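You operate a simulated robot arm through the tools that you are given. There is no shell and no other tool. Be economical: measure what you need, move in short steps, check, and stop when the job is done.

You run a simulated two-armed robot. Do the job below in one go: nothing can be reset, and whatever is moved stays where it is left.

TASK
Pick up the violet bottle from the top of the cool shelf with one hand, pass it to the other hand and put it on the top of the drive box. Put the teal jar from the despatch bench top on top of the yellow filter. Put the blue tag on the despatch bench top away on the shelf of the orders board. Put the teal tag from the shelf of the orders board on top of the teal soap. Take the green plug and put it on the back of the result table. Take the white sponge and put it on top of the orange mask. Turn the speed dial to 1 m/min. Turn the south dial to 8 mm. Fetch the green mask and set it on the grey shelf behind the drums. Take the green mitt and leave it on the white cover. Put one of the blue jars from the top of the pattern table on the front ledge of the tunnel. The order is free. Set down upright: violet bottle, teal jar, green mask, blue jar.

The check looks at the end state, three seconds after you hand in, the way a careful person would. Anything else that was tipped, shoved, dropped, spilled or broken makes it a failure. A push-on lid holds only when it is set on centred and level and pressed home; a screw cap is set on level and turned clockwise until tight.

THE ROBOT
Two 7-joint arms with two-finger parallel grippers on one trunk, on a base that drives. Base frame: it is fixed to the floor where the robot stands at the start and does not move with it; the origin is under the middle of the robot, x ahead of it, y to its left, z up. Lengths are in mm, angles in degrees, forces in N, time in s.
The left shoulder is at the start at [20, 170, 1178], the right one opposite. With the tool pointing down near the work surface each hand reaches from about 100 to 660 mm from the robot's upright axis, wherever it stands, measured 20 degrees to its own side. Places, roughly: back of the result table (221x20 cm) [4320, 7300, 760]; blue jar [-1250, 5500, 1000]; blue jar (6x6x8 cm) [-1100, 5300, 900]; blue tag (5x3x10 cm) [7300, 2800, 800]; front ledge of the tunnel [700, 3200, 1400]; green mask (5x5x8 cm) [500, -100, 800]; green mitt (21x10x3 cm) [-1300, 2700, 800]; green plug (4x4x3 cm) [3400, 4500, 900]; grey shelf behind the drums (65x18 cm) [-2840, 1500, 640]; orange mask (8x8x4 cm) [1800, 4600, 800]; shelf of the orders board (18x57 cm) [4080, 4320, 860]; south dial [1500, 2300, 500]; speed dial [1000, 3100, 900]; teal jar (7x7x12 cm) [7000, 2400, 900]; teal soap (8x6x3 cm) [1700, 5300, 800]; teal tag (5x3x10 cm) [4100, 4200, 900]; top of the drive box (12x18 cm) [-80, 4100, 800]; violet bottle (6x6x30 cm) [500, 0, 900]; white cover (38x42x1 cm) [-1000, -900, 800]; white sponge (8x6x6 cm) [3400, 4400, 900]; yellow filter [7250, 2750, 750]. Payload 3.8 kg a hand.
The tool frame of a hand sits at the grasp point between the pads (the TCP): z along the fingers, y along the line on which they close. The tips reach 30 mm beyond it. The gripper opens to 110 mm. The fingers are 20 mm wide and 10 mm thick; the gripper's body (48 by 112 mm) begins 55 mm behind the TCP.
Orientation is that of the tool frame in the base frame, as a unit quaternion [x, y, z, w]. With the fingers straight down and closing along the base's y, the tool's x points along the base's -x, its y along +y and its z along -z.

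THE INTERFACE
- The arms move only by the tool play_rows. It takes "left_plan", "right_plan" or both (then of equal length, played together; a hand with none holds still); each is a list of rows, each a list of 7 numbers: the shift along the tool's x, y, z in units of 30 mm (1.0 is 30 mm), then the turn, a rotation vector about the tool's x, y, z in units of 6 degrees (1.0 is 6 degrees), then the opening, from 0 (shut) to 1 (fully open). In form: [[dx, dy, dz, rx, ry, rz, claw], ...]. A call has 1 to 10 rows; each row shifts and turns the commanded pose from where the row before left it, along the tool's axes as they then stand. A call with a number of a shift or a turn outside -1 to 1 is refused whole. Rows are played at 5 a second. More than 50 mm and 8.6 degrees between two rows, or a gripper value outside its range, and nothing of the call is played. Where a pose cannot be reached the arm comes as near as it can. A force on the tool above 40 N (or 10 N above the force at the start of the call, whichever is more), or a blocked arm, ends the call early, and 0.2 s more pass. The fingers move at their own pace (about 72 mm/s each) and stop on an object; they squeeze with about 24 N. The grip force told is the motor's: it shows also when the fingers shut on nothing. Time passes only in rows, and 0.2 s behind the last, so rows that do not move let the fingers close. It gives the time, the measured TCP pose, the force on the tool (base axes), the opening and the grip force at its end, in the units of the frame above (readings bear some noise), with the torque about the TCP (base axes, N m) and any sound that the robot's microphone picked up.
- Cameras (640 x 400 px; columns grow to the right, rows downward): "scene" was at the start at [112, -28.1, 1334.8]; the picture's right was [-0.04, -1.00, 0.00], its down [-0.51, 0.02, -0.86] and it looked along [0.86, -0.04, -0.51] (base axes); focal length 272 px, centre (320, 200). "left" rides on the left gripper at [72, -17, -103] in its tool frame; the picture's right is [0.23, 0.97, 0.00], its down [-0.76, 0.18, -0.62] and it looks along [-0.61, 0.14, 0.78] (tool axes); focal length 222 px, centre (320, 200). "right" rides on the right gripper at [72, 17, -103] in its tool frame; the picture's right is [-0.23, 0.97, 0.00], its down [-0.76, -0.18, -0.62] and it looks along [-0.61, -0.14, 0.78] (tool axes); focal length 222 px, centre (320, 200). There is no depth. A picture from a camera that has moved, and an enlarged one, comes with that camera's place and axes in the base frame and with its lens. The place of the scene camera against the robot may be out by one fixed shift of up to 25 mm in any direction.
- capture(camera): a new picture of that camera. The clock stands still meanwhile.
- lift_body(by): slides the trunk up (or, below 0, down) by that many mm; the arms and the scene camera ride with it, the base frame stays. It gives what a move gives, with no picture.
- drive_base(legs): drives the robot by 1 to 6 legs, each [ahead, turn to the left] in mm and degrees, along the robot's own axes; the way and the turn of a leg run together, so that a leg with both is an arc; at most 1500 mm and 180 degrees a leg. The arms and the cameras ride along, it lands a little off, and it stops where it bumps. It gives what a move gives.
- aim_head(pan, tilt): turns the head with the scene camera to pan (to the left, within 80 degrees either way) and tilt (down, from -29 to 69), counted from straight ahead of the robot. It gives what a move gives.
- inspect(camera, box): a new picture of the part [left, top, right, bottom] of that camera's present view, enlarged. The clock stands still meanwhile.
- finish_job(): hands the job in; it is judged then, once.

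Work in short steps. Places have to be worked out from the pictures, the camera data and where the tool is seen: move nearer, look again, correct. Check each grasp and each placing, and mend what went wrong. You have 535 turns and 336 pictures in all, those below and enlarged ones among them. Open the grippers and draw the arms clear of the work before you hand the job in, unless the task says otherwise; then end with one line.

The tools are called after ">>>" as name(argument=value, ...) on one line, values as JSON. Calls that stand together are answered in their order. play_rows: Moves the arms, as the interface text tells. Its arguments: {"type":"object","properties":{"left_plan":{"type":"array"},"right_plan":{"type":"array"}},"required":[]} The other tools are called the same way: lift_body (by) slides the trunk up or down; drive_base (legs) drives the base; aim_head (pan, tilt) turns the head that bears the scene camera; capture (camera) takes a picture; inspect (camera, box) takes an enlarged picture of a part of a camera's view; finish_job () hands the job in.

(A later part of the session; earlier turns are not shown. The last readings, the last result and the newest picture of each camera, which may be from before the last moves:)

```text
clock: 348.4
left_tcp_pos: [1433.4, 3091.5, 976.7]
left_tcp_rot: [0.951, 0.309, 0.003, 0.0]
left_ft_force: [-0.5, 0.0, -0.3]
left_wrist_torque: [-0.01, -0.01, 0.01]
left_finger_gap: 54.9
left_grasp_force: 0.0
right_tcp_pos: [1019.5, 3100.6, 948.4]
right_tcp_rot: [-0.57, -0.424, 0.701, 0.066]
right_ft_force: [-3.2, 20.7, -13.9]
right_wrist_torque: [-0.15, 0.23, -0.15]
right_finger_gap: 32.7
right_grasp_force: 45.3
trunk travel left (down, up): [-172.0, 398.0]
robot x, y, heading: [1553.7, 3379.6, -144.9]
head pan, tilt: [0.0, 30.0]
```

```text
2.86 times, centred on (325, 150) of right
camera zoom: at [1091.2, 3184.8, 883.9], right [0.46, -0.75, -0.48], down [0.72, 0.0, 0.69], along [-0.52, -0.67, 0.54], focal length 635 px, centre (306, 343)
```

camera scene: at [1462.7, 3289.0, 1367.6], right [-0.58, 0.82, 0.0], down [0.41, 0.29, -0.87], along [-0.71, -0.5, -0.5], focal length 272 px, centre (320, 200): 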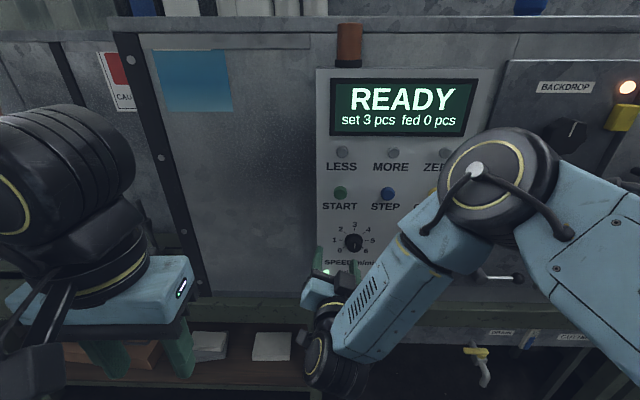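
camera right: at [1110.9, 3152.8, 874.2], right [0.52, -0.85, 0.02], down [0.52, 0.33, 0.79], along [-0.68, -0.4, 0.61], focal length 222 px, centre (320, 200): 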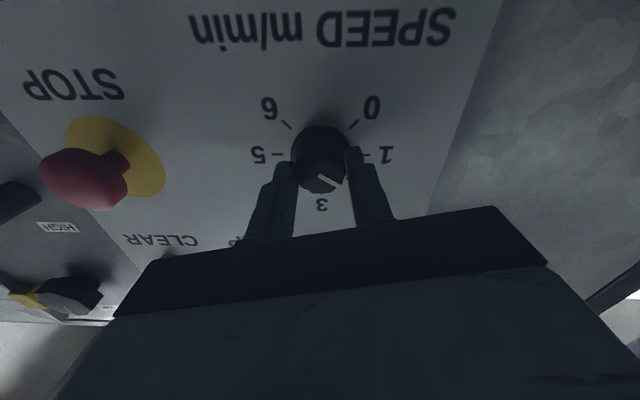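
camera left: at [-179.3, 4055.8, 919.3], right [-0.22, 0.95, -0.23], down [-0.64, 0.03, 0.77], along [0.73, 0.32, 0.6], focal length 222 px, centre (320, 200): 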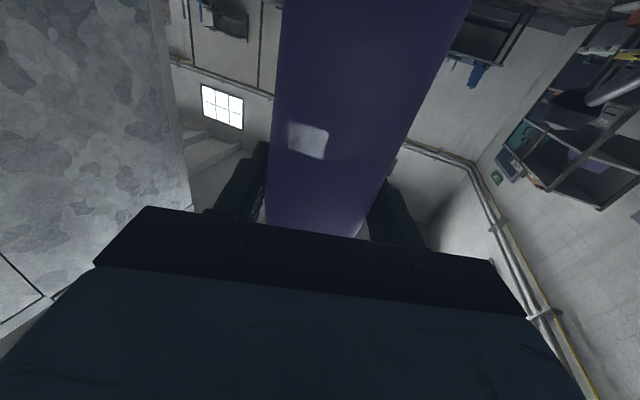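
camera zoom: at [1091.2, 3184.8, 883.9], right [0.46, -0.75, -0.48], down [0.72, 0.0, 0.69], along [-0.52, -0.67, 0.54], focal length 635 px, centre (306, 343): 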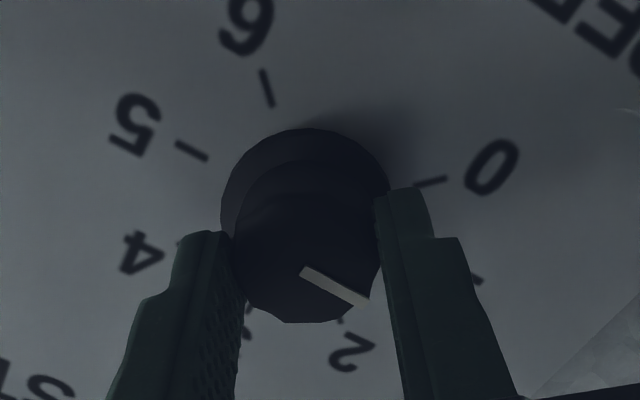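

The pointer is parallel to the 5-1 line, pointing to 1. I release, back straight off and verify.

>>> play_rows(right_plan=[[0, 0, 0, 0, 0, 0, 0.65], [0, 0, 0, 0, 0, 0, 0.65], [0, 0, -0.5, 0, 0, 0, 0.65], [0, 0, -1, 0, 0, 0, 0.65], [0, 0, -1, 0, 0, 0, 0.65], [0, 0, -1, 0, 0, 0, 0.65]])

>>> capture(camera="right")

>>> inspect(camera="right", box=[240, 60, 420, 220])

```text
clock: 349.8
left_tcp_pos: [1433.4, 3088.9, 976.2]
left_tcp_rot: [0.951, 0.308, 0.003, -0.002]
left_ft_force: [-1.0, 0.1, -0.5]
left_wrist_torque: [0.01, 0.02, -0.01]
left_finger_gap: 54.8
left_grasp_force: 0.1
right_tcp_pos: [1108.6, 3153.8, 949.3]
right_tcp_rot: [-0.567, -0.426, 0.703, 0.062]
right_ft_force: [-0.2, -1.5, 0.3]
right_wrist_torque: [0.01, -0.02, -0.02]
right_finger_gap: 71.2
right_grasp_force: 0.0
trunk travel left (down, up): [-172.0, 398.0]
robot x, y, heading: [1554.0, 3381.7, -144.7]
head pan, tilt: [0.0, 30.0]
```

```text
239 pictures are left
camera right: at [1179.4, 3238.9, 883.8], right [0.46, -0.74, -0.48], down [0.73, 0.01, 0.69], along [-0.51, -0.67, 0.54], focal length 222 px, centre (320, 200)
```

right: 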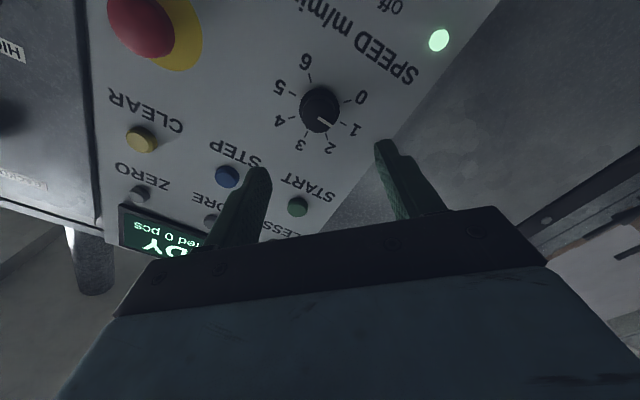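

```text
2.50 times, centred on (330, 140) of right
camera zoom: at [1179.4, 3238.9, 883.8], right [0.46, -0.74, -0.48], down [0.73, 0.01, 0.69], along [-0.51, -0.67, 0.54], focal length 555 px, centre (295, 350)
```

zoom: 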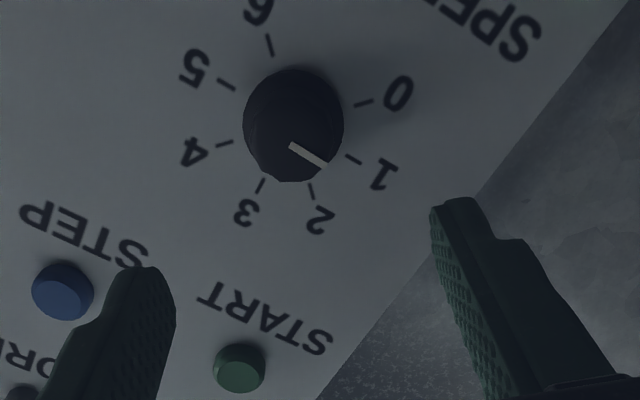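

Speed dial reads 1. Next the south dial at low height; I back off, drive along the line and look.

>>> drive_base(legs=[[-130, 0], [0, 90], [930, 0], [0, -90]])

>>> aim_head(pan=0, tilt=40)

>>> capture(camera="scene")

```text
clock: 363.3
left_tcp_pos: [2067.4, 2406.4, 976.2]
left_tcp_rot: [0.956, 0.294, 0.003, -0.001]
left_ft_force: [-1.0, -0.5, -0.7]
left_wrist_torque: [0.0, 0.0, -0.02]
left_finger_gap: 54.9
left_grasp_force: 0.2
right_tcp_pos: [1743.1, 2480.3, 949.0]
right_tcp_rot: [-0.573, -0.416, 0.702, 0.073]
right_ft_force: [0.6, -0.3, 0.1]
right_wrist_torque: [0.0, 0.03, 0.03]
right_finger_gap: 71.5
right_grasp_force: 0.1
trunk travel left (down, up): [-172.0, 398.0]
robot x, y, heading: [2191.9, 2688.9, -146.4]
head pan, tilt: [0.0, 30.0]
```

```text
clock: 364.0
left_tcp_pos: [2066.2, 2407.0, 976.7]
left_tcp_rot: [0.956, 0.295, 0.002, -0.002]
left_ft_force: [-0.5, -0.4, -1.3]
left_wrist_torque: [0.0, 0.01, 0.01]
left_finger_gap: 55.1
left_grasp_force: 0.1
right_tcp_pos: [1744.3, 2480.1, 948.5]
right_tcp_rot: [-0.573, -0.417, 0.702, 0.073]
right_ft_force: [-0.8, -0.1, -0.5]
right_wrist_torque: [0.02, 0.02, 0.0]
right_finger_gap: 71.6
right_grasp_force: 0.1
trunk travel left (down, up): [-172.0, 398.0]
robot x, y, heading: [2192.0, 2695.6, -146.5]
head pan, tilt: [0.0, 40.0]
```

```text
237 pictures are left
camera scene: at [2106.1, 2608.9, 1217.3], right [-0.55, 0.83, 0.0], down [0.53, 0.36, -0.77], along [-0.64, -0.42, -0.64], focal length 272 px, centre (320, 200)
```

scene: 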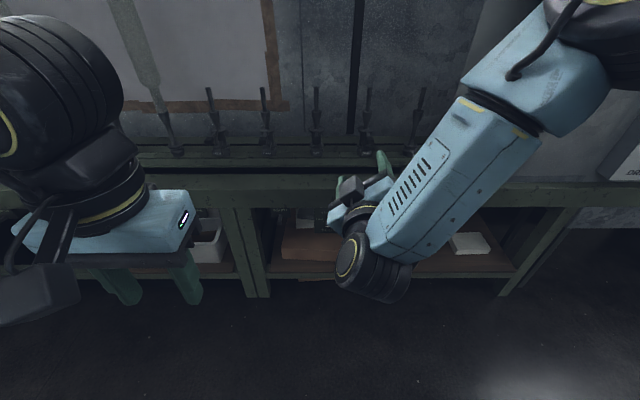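

The hand hides the dial's place. I raise it and look again.

>>> play_rows(right_plan=[[-0.74, -0.67, 0, 0, 0, 0, 0.65], [-0.74, -0.67, 0, 0, 0, 0, 0.65], [-0.74, -0.67, 0, 0, 0, 0, 0.65], [-0.74, -0.67, 0, 0, 0, 0, 0.65], [-0.74, -0.67, 0, 0, 0, 0, 0.65], [-0.74, -0.67, 0, 0, 0, 0, 0.65]])

>>> capture(camera="scene")

```text
clock: 365.4
left_tcp_pos: [2067.0, 2407.6, 976.4]
left_tcp_rot: [0.956, 0.295, 0.003, -0.001]
left_ft_force: [0.1, -0.1, 0.2]
left_wrist_torque: [0.01, -0.01, -0.03]
left_finger_gap: 54.9
left_grasp_force: 0.1
right_tcp_pos: [1741.1, 2479.1, 1130.2]
right_tcp_rot: [-0.574, -0.416, 0.702, 0.072]
right_ft_force: [0.0, 0.7, 0.0]
right_wrist_torque: [-0.02, -0.01, 0.01]
right_finger_gap: 71.5
right_grasp_force: 0.0
trunk travel left (down, up): [-172.0, 398.0]
robot x, y, heading: [2196.2, 2697.9, -146.3]
head pan, tilt: [0.0, 40.0]
```

```text
236 pictures are left
camera scene: at [2106.3, 2609.1, 1217.3], right [-0.55, 0.83, 0.0], down [0.54, 0.36, -0.77], along [-0.64, -0.42, -0.64], focal length 272 px, centre (320, 200)
```

scene: 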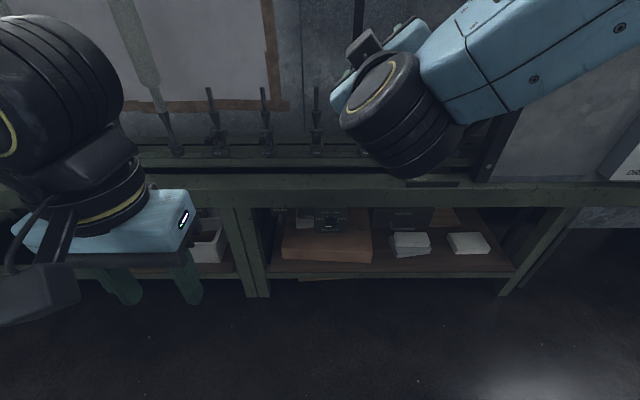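

>>> inspect(camera="scene", box=[250, 180, 450, 280])

```text
3.20 times, centred on (350, 230) of scene
camera zoom: at [2106.3, 2609.1, 1217.3], right [-0.55, 0.83, 0.0], down [0.54, 0.36, -0.77], along [-0.64, -0.42, -0.64], focal length 871 px, centre (224, 104)
```

zoom: 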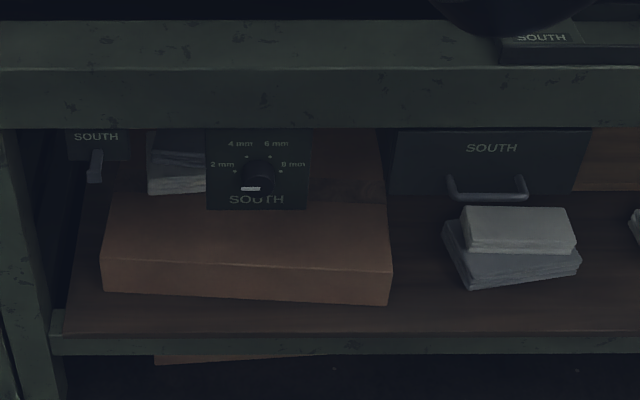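

The SOUTH dial is on a plate under the beam, marked 2-4-6-8 mm, pointing at 2. I lower the trunk and look closer.

>>> lift_body(by=-165)

>>> aim_head(pan=0, tilt=33)

>>> capture(camera="scene")

>>> inspect(camera="scene", box=[270, 180, 410, 280])

```text
clock: 367.3
left_tcp_pos: [2065.4, 2408.3, 809.8]
left_tcp_rot: [0.956, 0.294, 0.003, -0.001]
left_ft_force: [-0.2, -0.4, 1.3]
left_wrist_torque: [0.0, 0.01, 0.0]
left_finger_gap: 55.1
left_grasp_force: 0.1
right_tcp_pos: [1742.0, 2478.5, 965.5]
right_tcp_rot: [-0.573, -0.417, 0.702, 0.072]
right_ft_force: [0.6, -0.1, 0.1]
right_wrist_torque: [0.0, 0.0, -0.03]
right_finger_gap: 71.5
right_grasp_force: 0.1
trunk travel left (down, up): [-7.0, 563.0]
robot x, y, heading: [2194.1, 2693.9, -146.3]
head pan, tilt: [0.0, 40.0]
```

```text
clock: 368.0
left_tcp_pos: [2066.5, 2408.6, 811.2]
left_tcp_rot: [0.956, 0.294, 0.003, -0.002]
left_ft_force: [-0.1, -0.2, -0.1]
left_wrist_torque: [0.0, 0.01, -0.01]
left_finger_gap: 55.1
left_grasp_force: 0.0
right_tcp_pos: [1741.4, 2479.6, 965.7]
right_tcp_rot: [-0.573, -0.416, 0.702, 0.072]
right_ft_force: [0.1, 0.8, 0.4]
right_wrist_torque: [0.0, 0.02, 0.0]
right_finger_gap: 71.3
right_grasp_force: 0.0
trunk travel left (down, up): [-7.0, 563.0]
robot x, y, heading: [2191.7, 2695.7, -146.5]
head pan, tilt: [0.0, 33.0]
```

```text
234 pictures are left
camera scene: at [2102.8, 2606.6, 1062.9], right [-0.55, 0.83, 0.0], down [0.45, 0.3, -0.84], along [-0.7, -0.46, -0.55], focal length 272 px, centre (320, 200)
```

scene: 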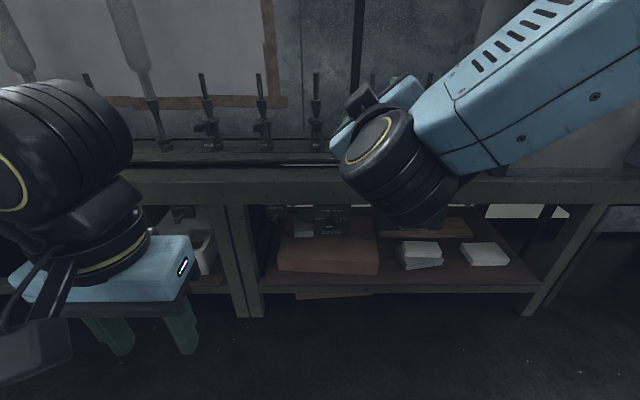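

```text
4.00 times, centred on (340, 230) of scene
camera zoom: at [2102.8, 2606.6, 1062.9], right [-0.55, 0.83, 0.0], down [0.45, 0.3, -0.84], along [-0.7, -0.46, -0.55], focal length 1088 px, centre (240, 80)
```

zoom: 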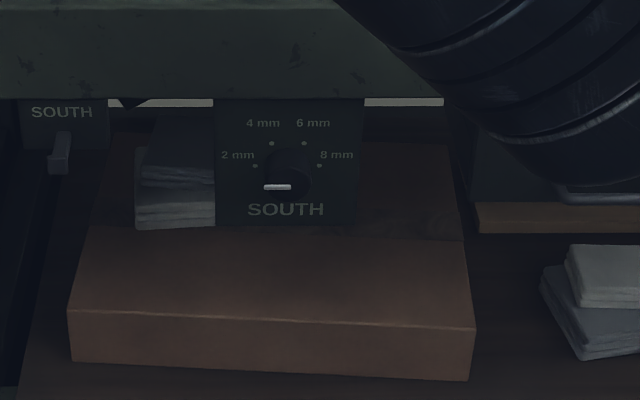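

The dial runs 2→8 over 180° clockwise, so it needs two 90° turns. I lower the hand in front of it, at a distance.

>>> play_rows(right_plan=[[0.83, 0.94, 0, 0, 0, 0, 0.65], [0.83, 0.94, 0, 0, 0, 0, 0.65], [0.83, 0.94, 0, 0, 0, 0, 0.65], [0.83, 0.94, 0, 0, 0, 0, 0.65], [0.83, 0.94, 0, 0, 0, 0, 0.65], [0.83, 0.94, 0, 0, 0, 0, 0.65], [0.83, 0.94, 0, 0, 0, 0, 0.65], [0.83, 0.94, 0, 0, 0, 0, 0.65], [0.83, 0.94, 0, 0, 0, 0, 0.65], [0.83, 0.94, 0, 0, 0, 0, 0.65]])

>>> capture(camera="right")

>>> capture(camera="scene")

```text
clock: 370.2
left_tcp_pos: [2066.1, 2407.9, 809.8]
left_tcp_rot: [0.956, 0.294, 0.003, -0.002]
left_ft_force: [0.2, -0.1, -0.5]
left_wrist_torque: [0.0, -0.01, -0.01]
left_finger_gap: 55.0
left_grasp_force: 0.1
right_tcp_pos: [1798.3, 2418.5, 629.5]
right_tcp_rot: [-0.576, -0.416, 0.699, 0.076]
right_ft_force: [-0.9, -1.0, 0.0]
right_wrist_torque: [0.0, 0.02, 0.0]
right_finger_gap: 71.3
right_grasp_force: 0.1
right hand out of reach, approached as far as the arm can: row 8, 9, 10
trunk travel left (down, up): [-7.0, 563.0]
robot x, y, heading: [2192.1, 2688.7, -146.3]
head pan, tilt: [0.0, 33.0]
```

```text
232 pictures are left
camera right: at [1872.4, 2502.9, 564.6], right [0.44, -0.76, -0.48], down [0.72, -0.02, 0.69], along [-0.54, -0.65, 0.54], focal length 222 px, centre (320, 200)
```

right: 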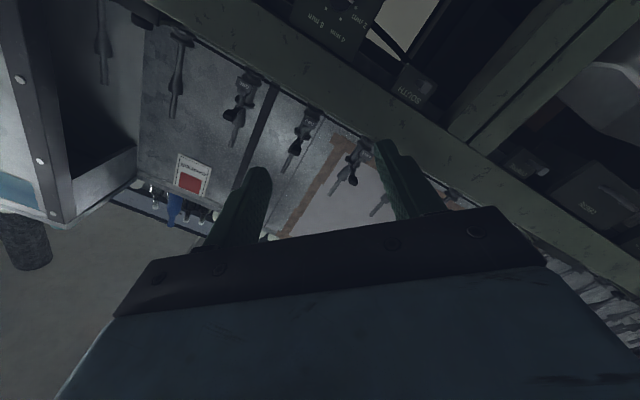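

```text
231 pictures are left
camera scene: at [2102.7, 2606.6, 1062.9], right [-0.55, 0.83, 0.0], down [0.45, 0.3, -0.84], along [-0.7, -0.46, -0.54], focal length 272 px, centre (320, 200)
```

scene: 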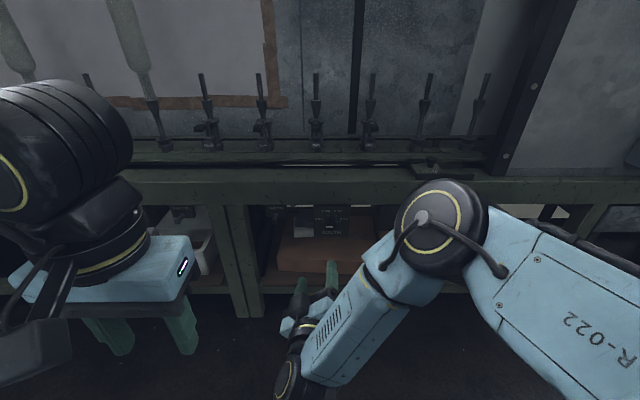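

The dial triangulates to about (1510, 2271, 537). I move forward and down in stages and level the yaw.

>>> play_rows(right_plan=[[0.26, 0.32, 0.83, -0.24, -0.22, 0, 0.65], [0.26, 0.32, 0.83, -0.24, -0.22, 0, 0.65], [0.26, 0.32, 0.83, 0, 0, 0, 0.65], [0.26, 0.32, 0.83, 0, 0, 0, 0.65]])

>>> capture(camera="right")

```text
clock: 371.2
left_tcp_pos: [2066.5, 2407.7, 810.9]
left_tcp_rot: [0.956, 0.294, 0.003, -0.002]
left_ft_force: [0.0, 0.5, 0.1]
left_wrist_torque: [0.02, 0.04, 0.02]
left_finger_gap: 54.9
left_grasp_force: 0.1
right_tcp_pos: [1763.4, 2328.1, 645.5]
right_tcp_rot: [-0.563, -0.434, 0.702, 0.051]
right_ft_force: [-0.9, -0.4, 0.6]
right_wrist_torque: [-0.02, 0.02, -0.05]
right_finger_gap: 71.6
right_grasp_force: 0.1
right hand out of reach, approached as far as the arm can: row 1, 2, 3, 4
trunk travel left (down, up): [-7.0, 563.0]
robot x, y, heading: [2193.3, 2694.4, -146.4]
head pan, tilt: [0.0, 33.0]
```

```text
230 pictures are left
camera right: at [1830.8, 2415.8, 581.7], right [0.49, -0.73, -0.48], down [0.72, 0.03, 0.69], along [-0.49, -0.69, 0.54], focal length 222 px, centre (320, 200)
```

right: 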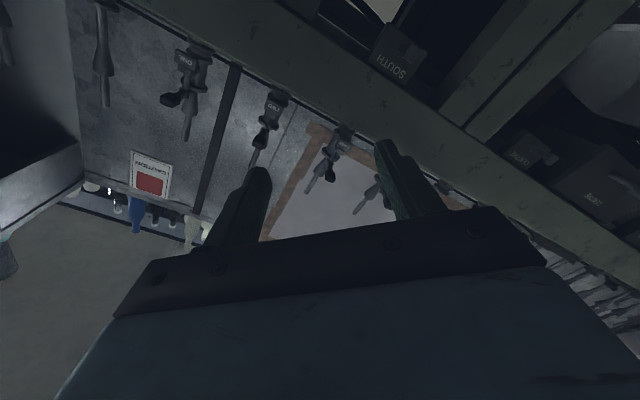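

The arm prefers its own side and more extension. I shift the robot to the left so that the dial lies in line with the right shoulder.

>>> drive_base(legs=[[0, 90], [150, 0], [0, -89]])

>>> play_rows(right_plan=[[-0.5, -0.5, 0, 0, 0, 1, 0.65], [-0.4, -0.5, 0, 0, 0, 1, 0.65], [0, 0, 0, 0, 0, 1, 0.65], [0, 0, 0, 0, 0, 1, 0.65], [0, 0, 0, 0, 0, 1, 0.65], [0, 0, 0, 0, 0, 1, 0.65], [0, 0, 0, 0, 0, 1, 0.65], [0, 0, 0, 0, 0, 1, 0.65]])

>>> capture(camera="scene")

```text
clock: 380.1
left_tcp_pos: [2148.9, 2281.7, 811.4]
left_tcp_rot: [0.956, 0.294, 0.003, -0.002]
left_ft_force: [0.1, -0.5, -0.4]
left_wrist_torque: [-0.05, 0.02, 0.02]
left_finger_gap: 54.8
left_grasp_force: 0.0
right_tcp_pos: [1845.4, 2201.2, 647.3]
right_tcp_rot: [-0.563, -0.434, 0.701, 0.052]
right_ft_force: [0.5, -0.3, -0.4]
right_wrist_torque: [-0.02, 0.0, 0.01]
right_finger_gap: 71.7
right_grasp_force: 0.0
trunk travel left (down, up): [-7.0, 563.0]
robot x, y, heading: [2276.9, 2564.4, -146.7]
head pan, tilt: [0.0, 33.0]
```

```text
clock: 381.9
left_tcp_pos: [2147.4, 2280.7, 811.8]
left_tcp_rot: [0.956, 0.292, 0.003, -0.003]
left_ft_force: [-0.2, -0.7, 0.0]
left_wrist_torque: [0.0, -0.01, 0.02]
left_finger_gap: 55.2
left_grasp_force: 0.1
right_tcp_pos: [1841.3, 2206.1, 687.5]
right_tcp_rot: [0.691, 0.168, -0.662, 0.239]
right_ft_force: [-0.2, -0.4, 0.0]
right_wrist_torque: [-0.01, 0.02, 0.0]
right_finger_gap: 71.5
right_grasp_force: 0.0
trunk travel left (down, up): [-7.0, 563.0]
robot x, y, heading: [2276.3, 2561.3, -146.5]
head pan, tilt: [0.0, 33.0]
```

```text
229 pictures are left
camera scene: at [2184.9, 2479.8, 1062.9], right [-0.55, 0.83, 0.0], down [0.45, 0.3, -0.84], along [-0.7, -0.46, -0.54], focal length 272 px, centre (320, 200)
```

scene: 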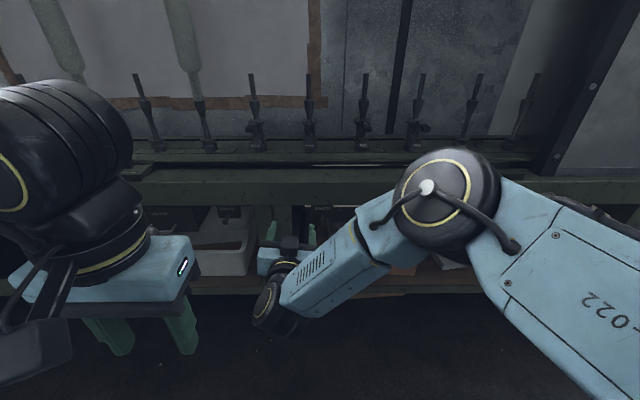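

Now the dial is 800 ahead and 180 to the right. I move the hand over to the right and test lowering there.

>>> play_rows(right_plan=[[0, -0.98, 0.25, 0, 0, 0, 0.65], [0, -0.98, 0.25, 0, 0, 0, 0.65], [0, -0.98, 0.25, 0, 0, 0, 0.65], [0, -0.98, 0.25, 0, 0, 0, 0.65], [0, -0.98, 0.25, 0, 0, 0, 0.65], [0, -0.98, 0.25, 0, 0, 0, 0.65], [0, -0.98, 0.25, 0, 0, 0, 0.65], [0, -0.98, 0.25, 0, 0, 0, 0.65], [0.8, 0, 0, 0, 0, 0, 0.65], [0.8, 0, 0, 0, 0, 0, 0.65]])

>>> play_rows(right_plan=[[0.8, 0, 0, 0, 0, 0, 0.65], [0.8, 0, 0, 0, 0, 0, 0.65], [0.8, 0, 0, 0, 0, 0, 0.65], [0.6, 0, 0, 0, 0, 0, 0.65]])

>>> capture(camera="right")

```text
clock: 384.1
left_tcp_pos: [2147.1, 2281.6, 810.9]
left_tcp_rot: [0.956, 0.292, 0.004, -0.003]
left_ft_force: [-0.3, -0.1, -0.3]
left_wrist_torque: [0.0, -0.01, -0.03]
left_finger_gap: 55.1
left_grasp_force: 0.2
right_tcp_pos: [1788.9, 2259.7, 726.5]
right_tcp_rot: [0.692, 0.167, -0.662, 0.236]
right_ft_force: [0.6, 0.6, -0.1]
right_wrist_torque: [-0.02, -0.01, 0.03]
right_finger_gap: 71.4
right_grasp_force: 0.1
right hand out of reach, approached as far as the arm can: row 2, 3, 4, 5, 6, 7, 8, 9, 10
trunk travel left (down, up): [-7.0, 563.0]
robot x, y, heading: [2274.5, 2563.9, -146.5]
head pan, tilt: [0.0, 33.0]
```

```text
clock: 385.1
left_tcp_pos: [2147.7, 2280.3, 811.4]
left_tcp_rot: [0.956, 0.294, 0.003, -0.001]
left_ft_force: [-0.2, 0.6, -0.1]
left_wrist_torque: [-0.02, 0.0, 0.01]
left_finger_gap: 55.0
left_grasp_force: 0.1
right_tcp_pos: [1825.3, 2231.8, 670.5]
right_tcp_rot: [0.692, 0.166, -0.661, 0.236]
right_ft_force: [-0.7, 0.3, -0.1]
right_wrist_torque: [-0.01, 0.0, 0.01]
right_finger_gap: 71.6
right_grasp_force: 0.0
right hand out of reach, approached as far as the arm can: row 1, 2, 3, 4
trunk travel left (down, up): [-7.0, 563.0]
robot x, y, heading: [2274.3, 2564.6, -146.1]
head pan, tilt: [0.0, 33.0]
```

```text
228 pictures are left
camera right: at [1926.3, 2268.6, 600.9], right [0.51, -0.79, 0.33], down [0.37, 0.55, 0.75], along [-0.77, -0.26, 0.58], focal length 222 px, centre (320, 200)
```

right: 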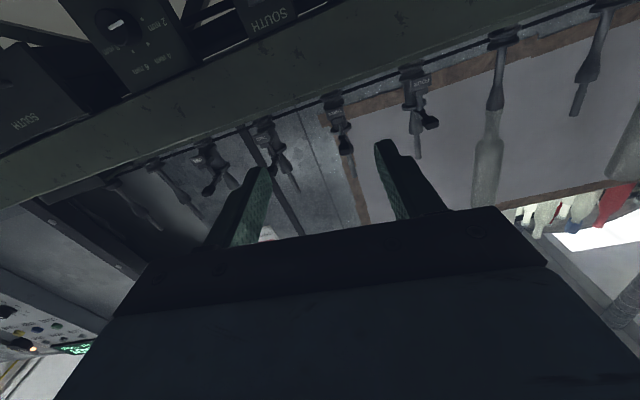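

The forearm comes in from the right, so the wrist works better if the hand points toward the robot's left. I reposition with the base turned 35° to the right of the machine normal.

>>> drive_base(legs=[[0, 73], [265, 0], [0, -108]])

>>> play_rows(right_plan=[[-0.5, 0, 0, -1, 0, 0, 0.65], [-0.5, 0, 0, -1, 0, 0, 0.65], [0, 0, 0, -1, 0, 0, 0.65], [0, 0, 0, -1, 0, 0, 0.65], [0, 0, 0, -1, 0, 0, 0.65], [0, 0, 0, -0.8, 0, 0, 0.65]])

>>> capture(camera="scene")

```text
clock: 394.7
left_tcp_pos: [2076.8, 2152.4, 811.4]
left_tcp_rot: [1.0, -0.017, 0.004, 0.0]
left_ft_force: [-0.5, 0.6, 0.7]
left_wrist_torque: [0.0, -0.01, 0.01]
left_finger_gap: 55.0
left_grasp_force: 0.1
right_tcp_pos: [1786.1, 2301.7, 670.7]
right_tcp_rot: [0.71, -0.056, -0.702, 0.018]
right_ft_force: [0.2, -0.5, -0.1]
right_wrist_torque: [0.02, 0.01, -0.02]
right_finger_gap: 71.4
right_grasp_force: 0.1
trunk travel left (down, up): [-7.0, 563.0]
robot x, y, heading: [2348.8, 2305.5, 177.3]
head pan, tilt: [0.0, 33.0]
```

```text
clock: 396.1
left_tcp_pos: [2075.7, 2152.4, 813.0]
left_tcp_rot: [1.0, -0.018, 0.003, -0.001]
left_ft_force: [0.2, -0.8, 0.4]
left_wrist_torque: [0.0, -0.01, 0.0]
left_finger_gap: 54.9
left_grasp_force: 0.0
right_tcp_pos: [1834.3, 2222.4, 779.2]
right_tcp_rot: [0.699, 0.068, -0.698, 0.143]
right_ft_force: [0.1, 0.9, 0.2]
right_wrist_torque: [-0.03, -0.01, -0.01]
right_finger_gap: 71.8
right_grasp_force: 0.0
right hand out of reach, approached as far as the arm can: row 1, 2, 3, 4, 5, 6
trunk travel left (down, up): [-7.0, 563.0]
robot x, y, heading: [2346.7, 2303.7, 177.4]
head pan, tilt: [0.0, 33.0]
```

```text
227 pictures are left
camera scene: at [2238.0, 2287.3, 1062.9], right [0.04, 1.0, 0.0], down [0.54, -0.02, -0.84], along [-0.84, 0.04, -0.54], focal length 272 px, centre (320, 200)
```

scene: 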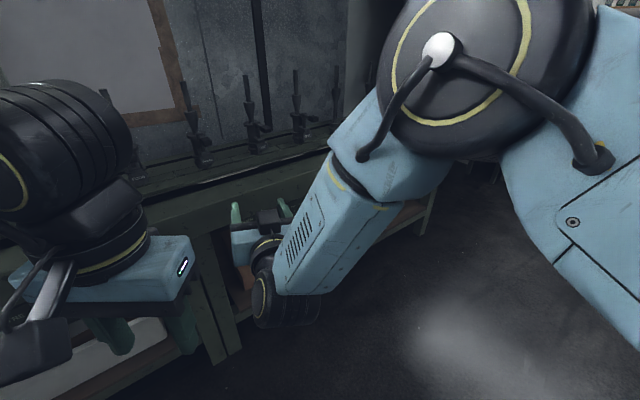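

The left-pointing yaw raises the hand, so I test the opposite: pointing to the right and lowering, here in free space.

>>> play_rows(right_plan=[[0, 0, 0, 1, 0, 0, 0.65], [0, 0, 0, 1, 0, 0, 0.65], [0, 0, 0, 1, 0, 0, 0.65], [0.5, 0, 0, 1, 0, 0, 0.65], [0.8, 0, 0, 1, 0, 0, 0.65], [0.8, 0, 0, 1, 0, 0, 0.65], [0.8, 0, 0, 1, 0, 0, 0.65], [0.8, 0, 0, 0, 0, 0, 0.65], [0.8, 0, 0, 0, 0, 0, 0.65], [0.8, 0, 0, 0, 0, 0, 0.65]])

>>> play_rows(right_plan=[[0.9, 0, 0.3, 0, 0, 0, 0.65], [0.9, 0, 0.3, 0, 0, 0, 0.65], [0.9, 0, 0.3, 0, 0, 0, 0.65], [0.9, 0, 0.3, 0, 0, 0, 0.65]])

```text
clock: 398.3
left_tcp_pos: [2077.5, 2151.8, 810.7]
left_tcp_rot: [1.0, -0.018, 0.003, 0.0]
left_ft_force: [-0.3, 1.2, -0.1]
left_wrist_torque: [0.02, 0.02, -0.04]
left_finger_gap: 54.8
left_grasp_force: 0.0
right_tcp_pos: [1843.3, 2243.9, 633.2]
right_tcp_rot: [0.704, -0.187, -0.675, -0.117]
right_ft_force: [-0.5, -0.4, 0.3]
right_wrist_torque: [-0.01, 0.01, 0.0]
right_finger_gap: 71.4
right_grasp_force: 0.1
right hand out of reach, approached as far as the arm can: row 7, 8, 9, 10
trunk travel left (down, up): [-7.0, 563.0]
robot x, y, heading: [2346.3, 2307.9, 177.1]
head pan, tilt: [0.0, 33.0]
```

```text
clock: 399.3
left_tcp_pos: [2076.1, 2152.3, 811.7]
left_tcp_rot: [1.0, -0.018, 0.004, -0.001]
left_ft_force: [-0.7, 0.4, 0.0]
left_wrist_torque: [0.04, 0.02, 0.02]
left_finger_gap: 54.8
left_grasp_force: 0.0
right_tcp_pos: [1819.6, 2293.6, 545.5]
right_tcp_rot: [0.701, -0.189, -0.677, -0.12]
right_ft_force: [-0.2, 0.4, -0.6]
right_wrist_torque: [-0.01, 0.02, -0.02]
right_finger_gap: 71.4
right_grasp_force: 0.0
right hand out of reach, approached as far as the arm can: row 1, 2, 3, 4
trunk travel left (down, up): [-7.0, 563.0]
robot x, y, heading: [2349.4, 2306.1, 177.4]
head pan, tilt: [0.0, 33.0]
```

Pointing right lets the hand go down to 545. I turn a bit further right and check the margin.

>>> play_rows(right_plan=[[0, 0, 0, 1, 0, 0, 0.65], [0, 0, 0, 1, 0, 0, 0.65], [0.5, 0, 0, 0, 0, 0, 0.65], [0.8, 0, 0, 0, 0, 0, 0.65], [0.8, 0, 0.2, 0, 0, 0, 0.65], [0, 0, 0.8, 0, 0, 0, 0.65], [0, 0, 0.8, 0, 0, 0, 0.65]])

```text
clock: 401.1
left_tcp_pos: [2076.0, 2152.2, 811.4]
left_tcp_rot: [1.0, -0.018, 0.003, 0.0]
left_ft_force: [-1.0, -0.2, 0.2]
left_wrist_torque: [0.0, -0.05, -0.02]
left_finger_gap: 55.0
left_grasp_force: 0.1
right_tcp_pos: [1786.0, 2398.9, 517.3]
right_tcp_rot: [0.668, -0.267, -0.661, -0.212]
right_ft_force: [0.4, 0.0, 0.1]
right_wrist_torque: [0.02, 0.03, 0.02]
right_finger_gap: 71.6
right_grasp_force: 0.0
right hand out of reach, approached as far as the arm can: row 1, 2, 3, 4, 5
trunk travel left (down, up): [-7.0, 563.0]
robot x, y, heading: [2345.6, 2308.9, 177.4]
head pan, tilt: [0.0, 33.0]
stopped in row 7 (right hand): the arm was blocked; the commanded pose is now the measured one
```

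The reach works with the hand pointing about 35° right. I retract slightly, reposition the base so that this pose meets the dial, turning on the side away from the machine.

>>> play_rows(right_plan=[[0, 0, -0.8, 0, 0, 0, 0.65], [0, 0, -0.8, 0, 0, 0, 0.65]])

>>> drive_base(legs=[[0, -43], [710, 0], [0, -120], [0, -115]])

>>> aim_head(pan=-20, tilt=35)

>>> capture(camera="scene")

>>> capture(camera="right")

```text
clock: 401.7
left_tcp_pos: [2076.6, 2152.6, 810.5]
left_tcp_rot: [1.0, -0.018, 0.004, 0.0]
left_ft_force: [-0.2, -0.4, 0.1]
left_wrist_torque: [-0.03, 0.02, -0.03]
left_finger_gap: 55.1
left_grasp_force: 0.0
right_tcp_pos: [1827.2, 2365.3, 520.3]
right_tcp_rot: [0.671, -0.264, -0.661, -0.207]
right_ft_force: [-0.4, 0.0, -0.8]
right_wrist_torque: [0.02, 0.0, 0.0]
right_finger_gap: 71.8
right_grasp_force: 0.0
trunk travel left (down, up): [-7.0, 563.0]
robot x, y, heading: [2350.9, 2307.1, 177.3]
head pan, tilt: [0.0, 33.0]
```

```text
clock: 417.5
left_tcp_pos: [1944.8, 2517.0, 811.5]
left_tcp_rot: [0.776, 0.631, 0.003, -0.003]
left_ft_force: [-0.7, 0.4, 0.1]
left_wrist_torque: [-0.01, 0.0, 0.01]
left_finger_gap: 55.0
left_grasp_force: 0.0
right_tcp_pos: [1690.4, 2308.2, 519.4]
right_tcp_rot: [0.684, 0.229, -0.64, 0.267]
right_ft_force: [0.4, 0.0, -0.2]
right_wrist_torque: [-0.02, -0.01, -0.03]
right_finger_gap: 71.6
right_grasp_force: 0.0
trunk travel left (down, up): [-7.0, 563.0]
robot x, y, heading: [1840.3, 2809.4, -102.3]
head pan, tilt: [0.0, 33.0]
```

```text
clock: 418.3
left_tcp_pos: [1944.6, 2516.3, 811.2]
left_tcp_rot: [0.776, 0.631, 0.002, -0.003]
left_ft_force: [-0.6, -0.4, 0.0]
left_wrist_torque: [-0.01, -0.02, 0.01]
left_finger_gap: 55.2
left_grasp_force: 0.0
right_tcp_pos: [1691.3, 2307.2, 519.6]
right_tcp_rot: [0.684, 0.229, -0.64, 0.266]
right_ft_force: [-0.1, -0.7, -1.3]
right_wrist_torque: [-0.01, -0.01, 0.0]
right_finger_gap: 71.5
right_grasp_force: 0.1
trunk travel left (down, up): [-7.0, 563.0]
robot x, y, heading: [1837.5, 2809.1, -102.7]
head pan, tilt: [-20.0, 35.0]
```

```text
226 pictures are left
camera scene: at [1787.0, 2690.5, 1059.8], right [-0.84, 0.54, 0.0], down [0.31, 0.48, -0.82], along [-0.44, -0.69, -0.57], focal length 272 px, centre (320, 200)
```

scene: 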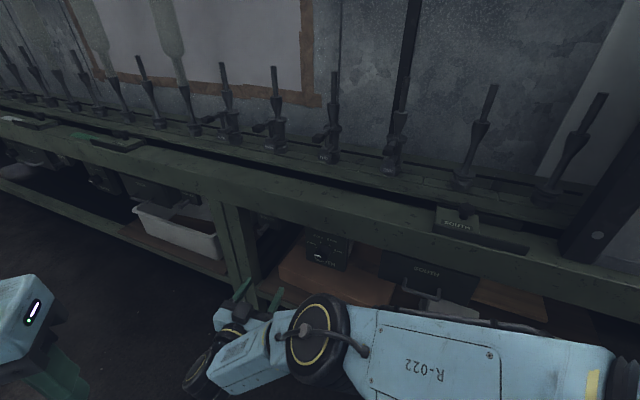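

```text
225 pictures are left
camera right: at [1786.6, 2360.8, 451.4], right [0.62, -0.73, 0.3], down [0.29, 0.56, 0.77], along [-0.73, -0.39, 0.56], focal length 222 px, centre (320, 200)
```

right: 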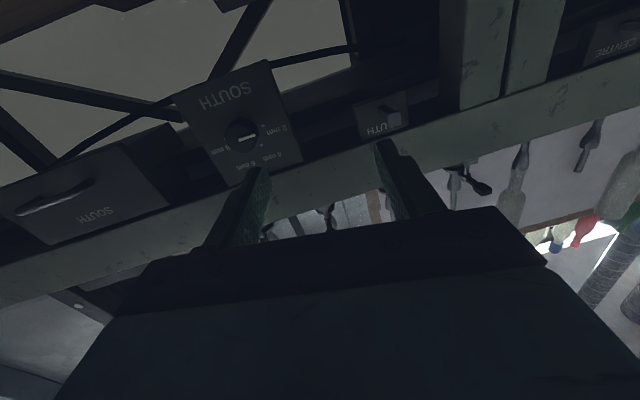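

The dial plate is in view under the beam. I turn the base 7.6° right so the hand is square to the plate.

>>> drive_base(legs=[[0, -7.6]])

>>> capture(camera="right")

>>> inspect(camera="right", box=[180, 20, 380, 160])

```text
clock: 419.3
left_tcp_pos: [1904.7, 2505.5, 812.3]
left_tcp_rot: [0.815, 0.579, 0.003, -0.003]
left_ft_force: [0.5, -0.8, 0.8]
left_wrist_torque: [0.03, 0.0, -0.01]
left_finger_gap: 54.6
left_grasp_force: 0.0
right_tcp_pos: [1628.6, 2329.0, 518.8]
right_tcp_rot: [0.697, 0.184, -0.655, 0.225]
right_ft_force: [0.2, 1.0, 0.1]
right_wrist_torque: [0.01, -0.02, 0.02]
right_finger_gap: 71.6
right_grasp_force: 0.1
trunk travel left (down, up): [-7.0, 563.0]
robot x, y, heading: [1837.4, 2808.0, -109.8]
head pan, tilt: [-20.0, 35.0]
```

```text
224 pictures are left
camera right: at [1728.8, 2371.2, 451.3], right [0.52, -0.8, 0.3], down [0.36, 0.52, 0.77], along [-0.77, -0.29, 0.56], focal length 222 px, centre (320, 200)
```

right: 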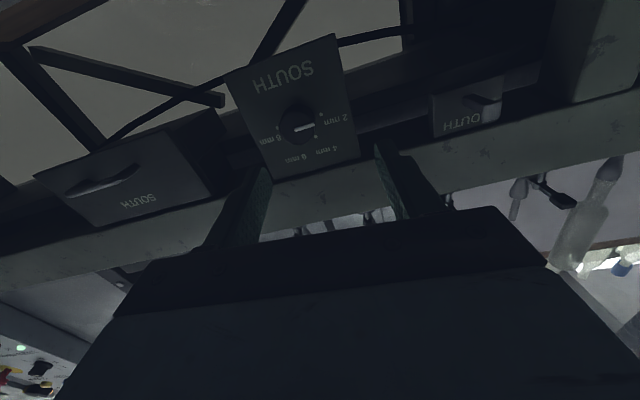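

```text
2.86 times, centred on (280, 90) of right
camera zoom: at [1728.8, 2371.2, 451.3], right [0.52, -0.8, 0.3], down [0.36, 0.52, 0.77], along [-0.77, -0.29, 0.56], focal length 635 px, centre (434, 514)
```

zoom: 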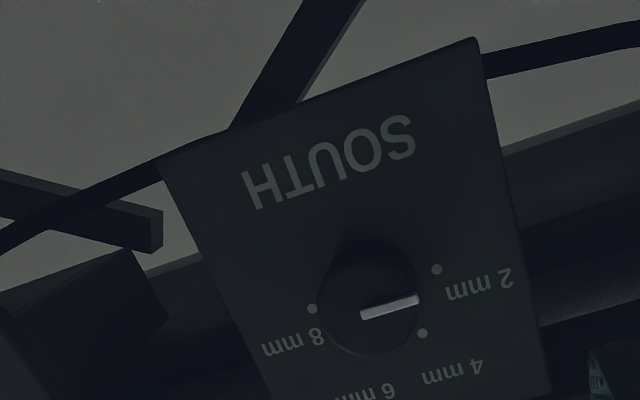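

Dial centre at about (1509, 2279, 511), pointing at 2. I align on its axis 75 mm off and pre-roll anticlockwise by 48°.

>>> play_rows(right_plan=[[0, -0.41, 0.87, 0, 0, 0, 0.6], [0, -0.41, 0.87, 0, 0, 0, 0.6], [0, 0, 0, 0, 0, -1, 0.6], [0, 0, 0, 0, 0, -1, 0.6], [0, 0, 0, 0, 0, -1, 0.6], [0, 0, 0, 0, 0, -1, 0.6], [0, 0, 0, 0, 0, -1, 0.6], [0, 0, 0, 0, 0, -1, 0.6], [0, 0, 0, 0, 0, -1, 0.6], [0, 0, 0, 0, 0, -1, 0.6]])

>>> capture(camera="right")

```text
clock: 421.5
left_tcp_pos: [1905.6, 2504.7, 811.3]
left_tcp_rot: [0.815, 0.579, 0.003, -0.003]
left_ft_force: [0.3, -0.3, 0.1]
left_wrist_torque: [0.05, -0.04, 0.05]
left_finger_gap: 55.0
left_grasp_force: 0.1
right_tcp_pos: [1571.1, 2321.0, 514.9]
right_tcp_rot: [-0.561, -0.453, 0.69, 0.063]
right_ft_force: [-0.5, 0.0, -0.5]
right_wrist_torque: [0.0, 0.01, 0.0]
right_finger_gap: 66.0
right_grasp_force: 0.0
trunk travel left (down, up): [-7.0, 563.0]
robot x, y, heading: [1840.9, 2809.0, -109.7]
head pan, tilt: [-20.0, 35.0]
```

```text
222 pictures are left
camera right: at [1638.3, 2412.4, 454.5], right [0.49, -0.7, -0.51], down [0.72, 0.0, 0.7], along [-0.49, -0.71, 0.5], focal length 222 px, centre (320, 200)
```

right: 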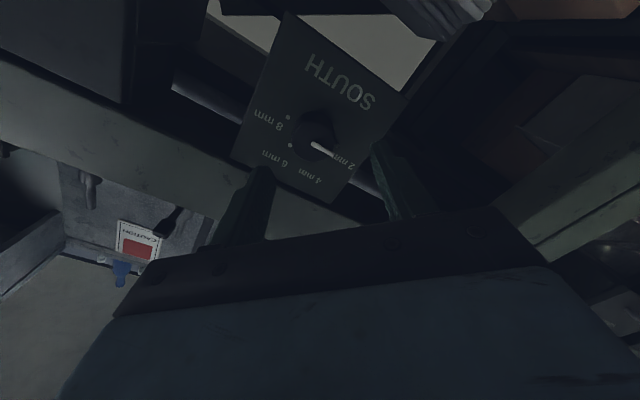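

Nearly on axis. I shift 6 mm, move forward around the knob and close.

>>> play_rows(right_plan=[[0, -0.2, 0.6, 0, 0, 0, 0.6], [0, 0, 0.65, 0, 0, 0, 0.6], [0, 0, 0, 0, 0, 0, 0], [0, 0, 0, 0, 0, 0, 0], [0, 0, 0, 0, 0, 0, 0]])

>>> capture(camera="right")

```text
clock: 422.7
left_tcp_pos: [1904.8, 2504.8, 811.5]
left_tcp_rot: [0.815, 0.58, 0.003, -0.003]
left_ft_force: [0.7, 0.4, 0.6]
left_wrist_torque: [0.01, 0.0, 0.02]
left_finger_gap: 55.0
left_grasp_force: 0.1
right_tcp_pos: [1537.3, 2302.2, 518.7]
right_tcp_rot: [-0.562, -0.452, 0.69, 0.062]
right_ft_force: [3.4, -2.3, -1.7]
right_wrist_torque: [0.08, -0.17, -0.03]
right_finger_gap: 3.7
right_grasp_force: 44.0
trunk travel left (down, up): [-7.0, 563.0]
robot x, y, heading: [1833.9, 2809.9, -109.7]
head pan, tilt: [-20.0, 35.0]
```

```text
221 pictures are left
camera right: at [1604.1, 2394.3, 457.7], right [0.49, -0.7, -0.51], down [0.72, 0.0, 0.7], along [-0.49, -0.71, 0.5], focal length 222 px, centre (320, 200)
```

right: 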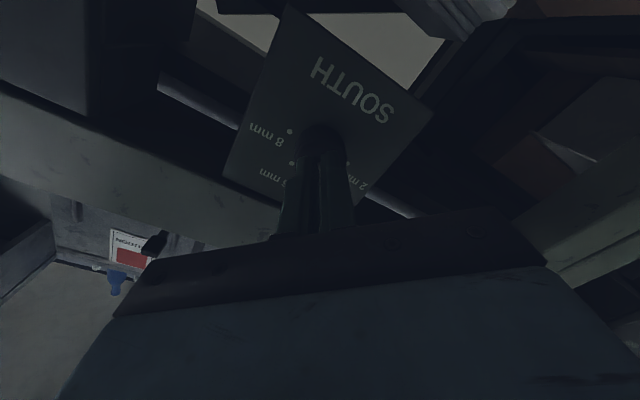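

The fingers closed in front of the knob, so it is deeper. I open, go 20 mm further and retry.

>>> play_rows(right_plan=[[0, 0, 0, 0, 0, 0, 0.6], [0, 0, 0, 0, 0, 0, 0.6], [0, 0, 0.35, 0, 0, 0, 0.6], [0, 0, 0.35, 0, 0, 0, 0.6]])

>>> capture(camera="right")

```text
clock: 423.7
left_tcp_pos: [1905.5, 2506.0, 811.3]
left_tcp_rot: [0.815, 0.579, 0.003, -0.002]
left_ft_force: [-1.1, 1.5, -0.1]
left_wrist_torque: [-0.03, -0.01, 0.0]
left_finger_gap: 54.9
left_grasp_force: 0.1
right_tcp_pos: [1519.2, 2291.8, 517.2]
right_tcp_rot: [-0.562, -0.451, 0.691, 0.061]
right_ft_force: [0.5, 0.2, 0.2]
right_wrist_torque: [-0.01, 0.0, 0.01]
right_finger_gap: 66.0
right_grasp_force: 0.1
trunk travel left (down, up): [-7.0, 563.0]
robot x, y, heading: [1838.7, 2813.8, -109.9]
head pan, tilt: [-20.0, 35.0]
```

```text
220 pictures are left
camera right: at [1586.5, 2383.5, 457.2], right [0.49, -0.7, -0.51], down [0.72, 0.0, 0.7], along [-0.49, -0.71, 0.5], focal length 222 px, centre (320, 200)
```

right: 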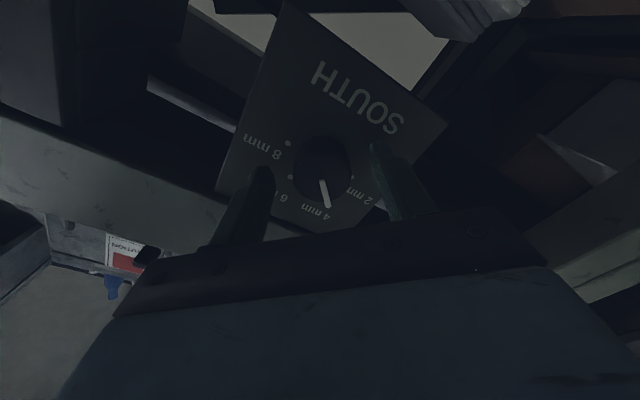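

The pinch already turned the pointer to about 4. The fingers now straddle the knob; I close.

>>> play_rows(right_plan=[[0, 0, 0, 0, 0, 0, 0], [0, 0, 0, 0, 0, 0, 0], [0, 0, 0, 0, 0, 0, 0]])

>>> capture(camera="right")

```text
clock: 424.5
left_tcp_pos: [1905.4, 2504.9, 811.0]
left_tcp_rot: [0.815, 0.579, 0.003, -0.002]
left_ft_force: [0.1, 0.4, 0.7]
left_wrist_torque: [-0.01, -0.03, -0.02]
left_finger_gap: 55.1
left_grasp_force: 0.2
right_tcp_pos: [1520.1, 2291.3, 517.7]
right_tcp_rot: [-0.562, -0.452, 0.69, 0.062]
right_ft_force: [-0.4, -4.1, -3.8]
right_wrist_torque: [-0.16, 0.26, -0.08]
right_finger_gap: 37.0
right_grasp_force: 45.5
trunk travel left (down, up): [-7.0, 563.0]
robot x, y, heading: [1835.1, 2807.3, -109.8]
head pan, tilt: [-20.0, 35.0]
```

```text
219 pictures are left
camera right: at [1586.7, 2383.3, 456.9], right [0.49, -0.7, -0.51], down [0.72, 0.0, 0.7], along [-0.49, -0.71, 0.5], focal length 222 px, centre (320, 200)
```

right: 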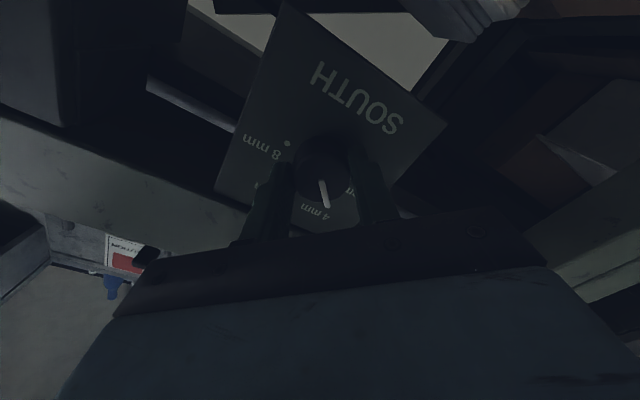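

Gripped (37 mm). I turn clockwise by 60°, then check.

>>> play_rows(right_plan=[[0, 0, 0, 0, 0, 1, 0], [0, 0, 0, 0, 0, 1, 0], [0, 0, 0, 0, 0, 1, 0], [0, 0, 0, 0, 0, 1, 0], [0, 0, 0, 0, 0, 1, 0], [0, 0, 0, 0, 0, 1, 0], [0, 0, 0, 0, 0, 1, 0], [0, 0, 0, 0, 0, 1, 0], [0, 0, 0, 0, 0, 1, 0], [0, 0, 0, 0, 0, 1, 0]])

>>> capture(camera="right")

```text
clock: 426.7
left_tcp_pos: [1904.2, 2504.1, 810.5]
left_tcp_rot: [0.815, 0.58, 0.004, -0.003]
left_ft_force: [0.0, 0.8, 0.1]
left_wrist_torque: [-0.01, -0.02, 0.0]
left_finger_gap: 55.2
left_grasp_force: 0.1
right_tcp_pos: [1520.9, 2291.3, 517.3]
right_tcp_rot: [0.713, 0.112, -0.626, 0.294]
right_ft_force: [0.9, -29.3, -5.3]
right_wrist_torque: [0.43, -0.59, 0.96]
right_finger_gap: 37.3
right_grasp_force: 44.9
trunk travel left (down, up): [-7.0, 563.0]
robot x, y, heading: [1838.2, 2807.4, -109.8]
head pan, tilt: [-20.0, 35.0]
```

```text
218 pictures are left
camera right: at [1629.8, 2320.3, 455.8], right [0.47, -0.73, 0.49], down [0.28, 0.65, 0.71], along [-0.84, -0.2, 0.51], focal length 222 px, centre (320, 200)
```

right: 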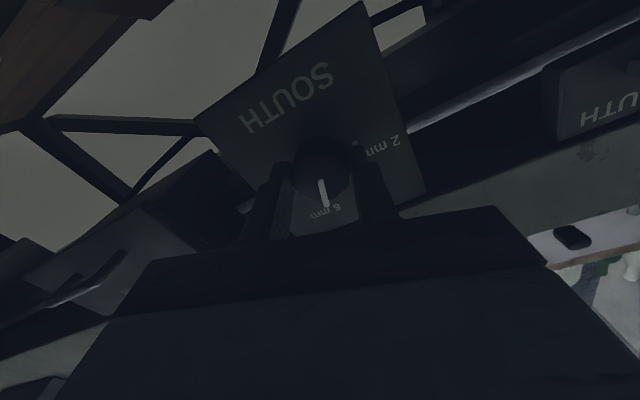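

Pointer is near 6. I continue 30° with a slight shift to relieve the side force.

>>> play_rows(right_plan=[[0, 0.06, 0, 0, 0, 0, 0], [0, 0, 0, 0, 0, 1, 0], [0, 0, 0, 0, 0, 1, 0], [0, 0, 0, 0, 0, 1, 0], [0, 0, 0, 0, 0, 1, 0], [0, 0, 0, 0, 0, 1, 0]])

>>> inspect(camera="right", box=[220, 60, 440, 240])

```text
clock: 428.1
left_tcp_pos: [1904.7, 2505.4, 810.4]
left_tcp_rot: [0.815, 0.58, 0.002, -0.002]
left_ft_force: [-1.7, -0.6, -0.8]
left_wrist_torque: [-0.02, 0.04, 0.01]
left_finger_gap: 54.9
left_grasp_force: 0.1
right_tcp_pos: [1522.0, 2289.9, 517.6]
right_tcp_rot: [0.717, -0.076, -0.53, 0.446]
right_ft_force: [6.8, -20.5, 0.7]
right_wrist_torque: [0.22, -0.28, 1.55]
right_finger_gap: 37.0
right_grasp_force: 44.6
trunk travel left (down, up): [-7.0, 563.0]
robot x, y, heading: [1836.9, 2806.2, -109.8]
head pan, tilt: [-20.0, 35.0]
```

```text
2.22 times, centred on (330, 150) of right
camera zoom: at [1645.0, 2296.2, 483.2], right [0.26, -0.44, 0.86], down [0.13, 0.9, 0.42], along [-0.96, 0.0, 0.29], focal length 494 px, centre (298, 311)
```

zoom: 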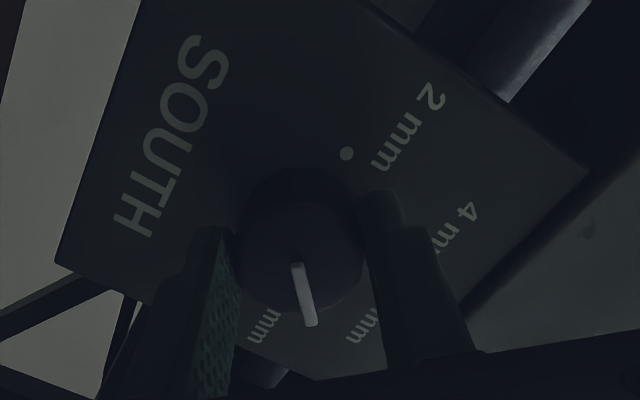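

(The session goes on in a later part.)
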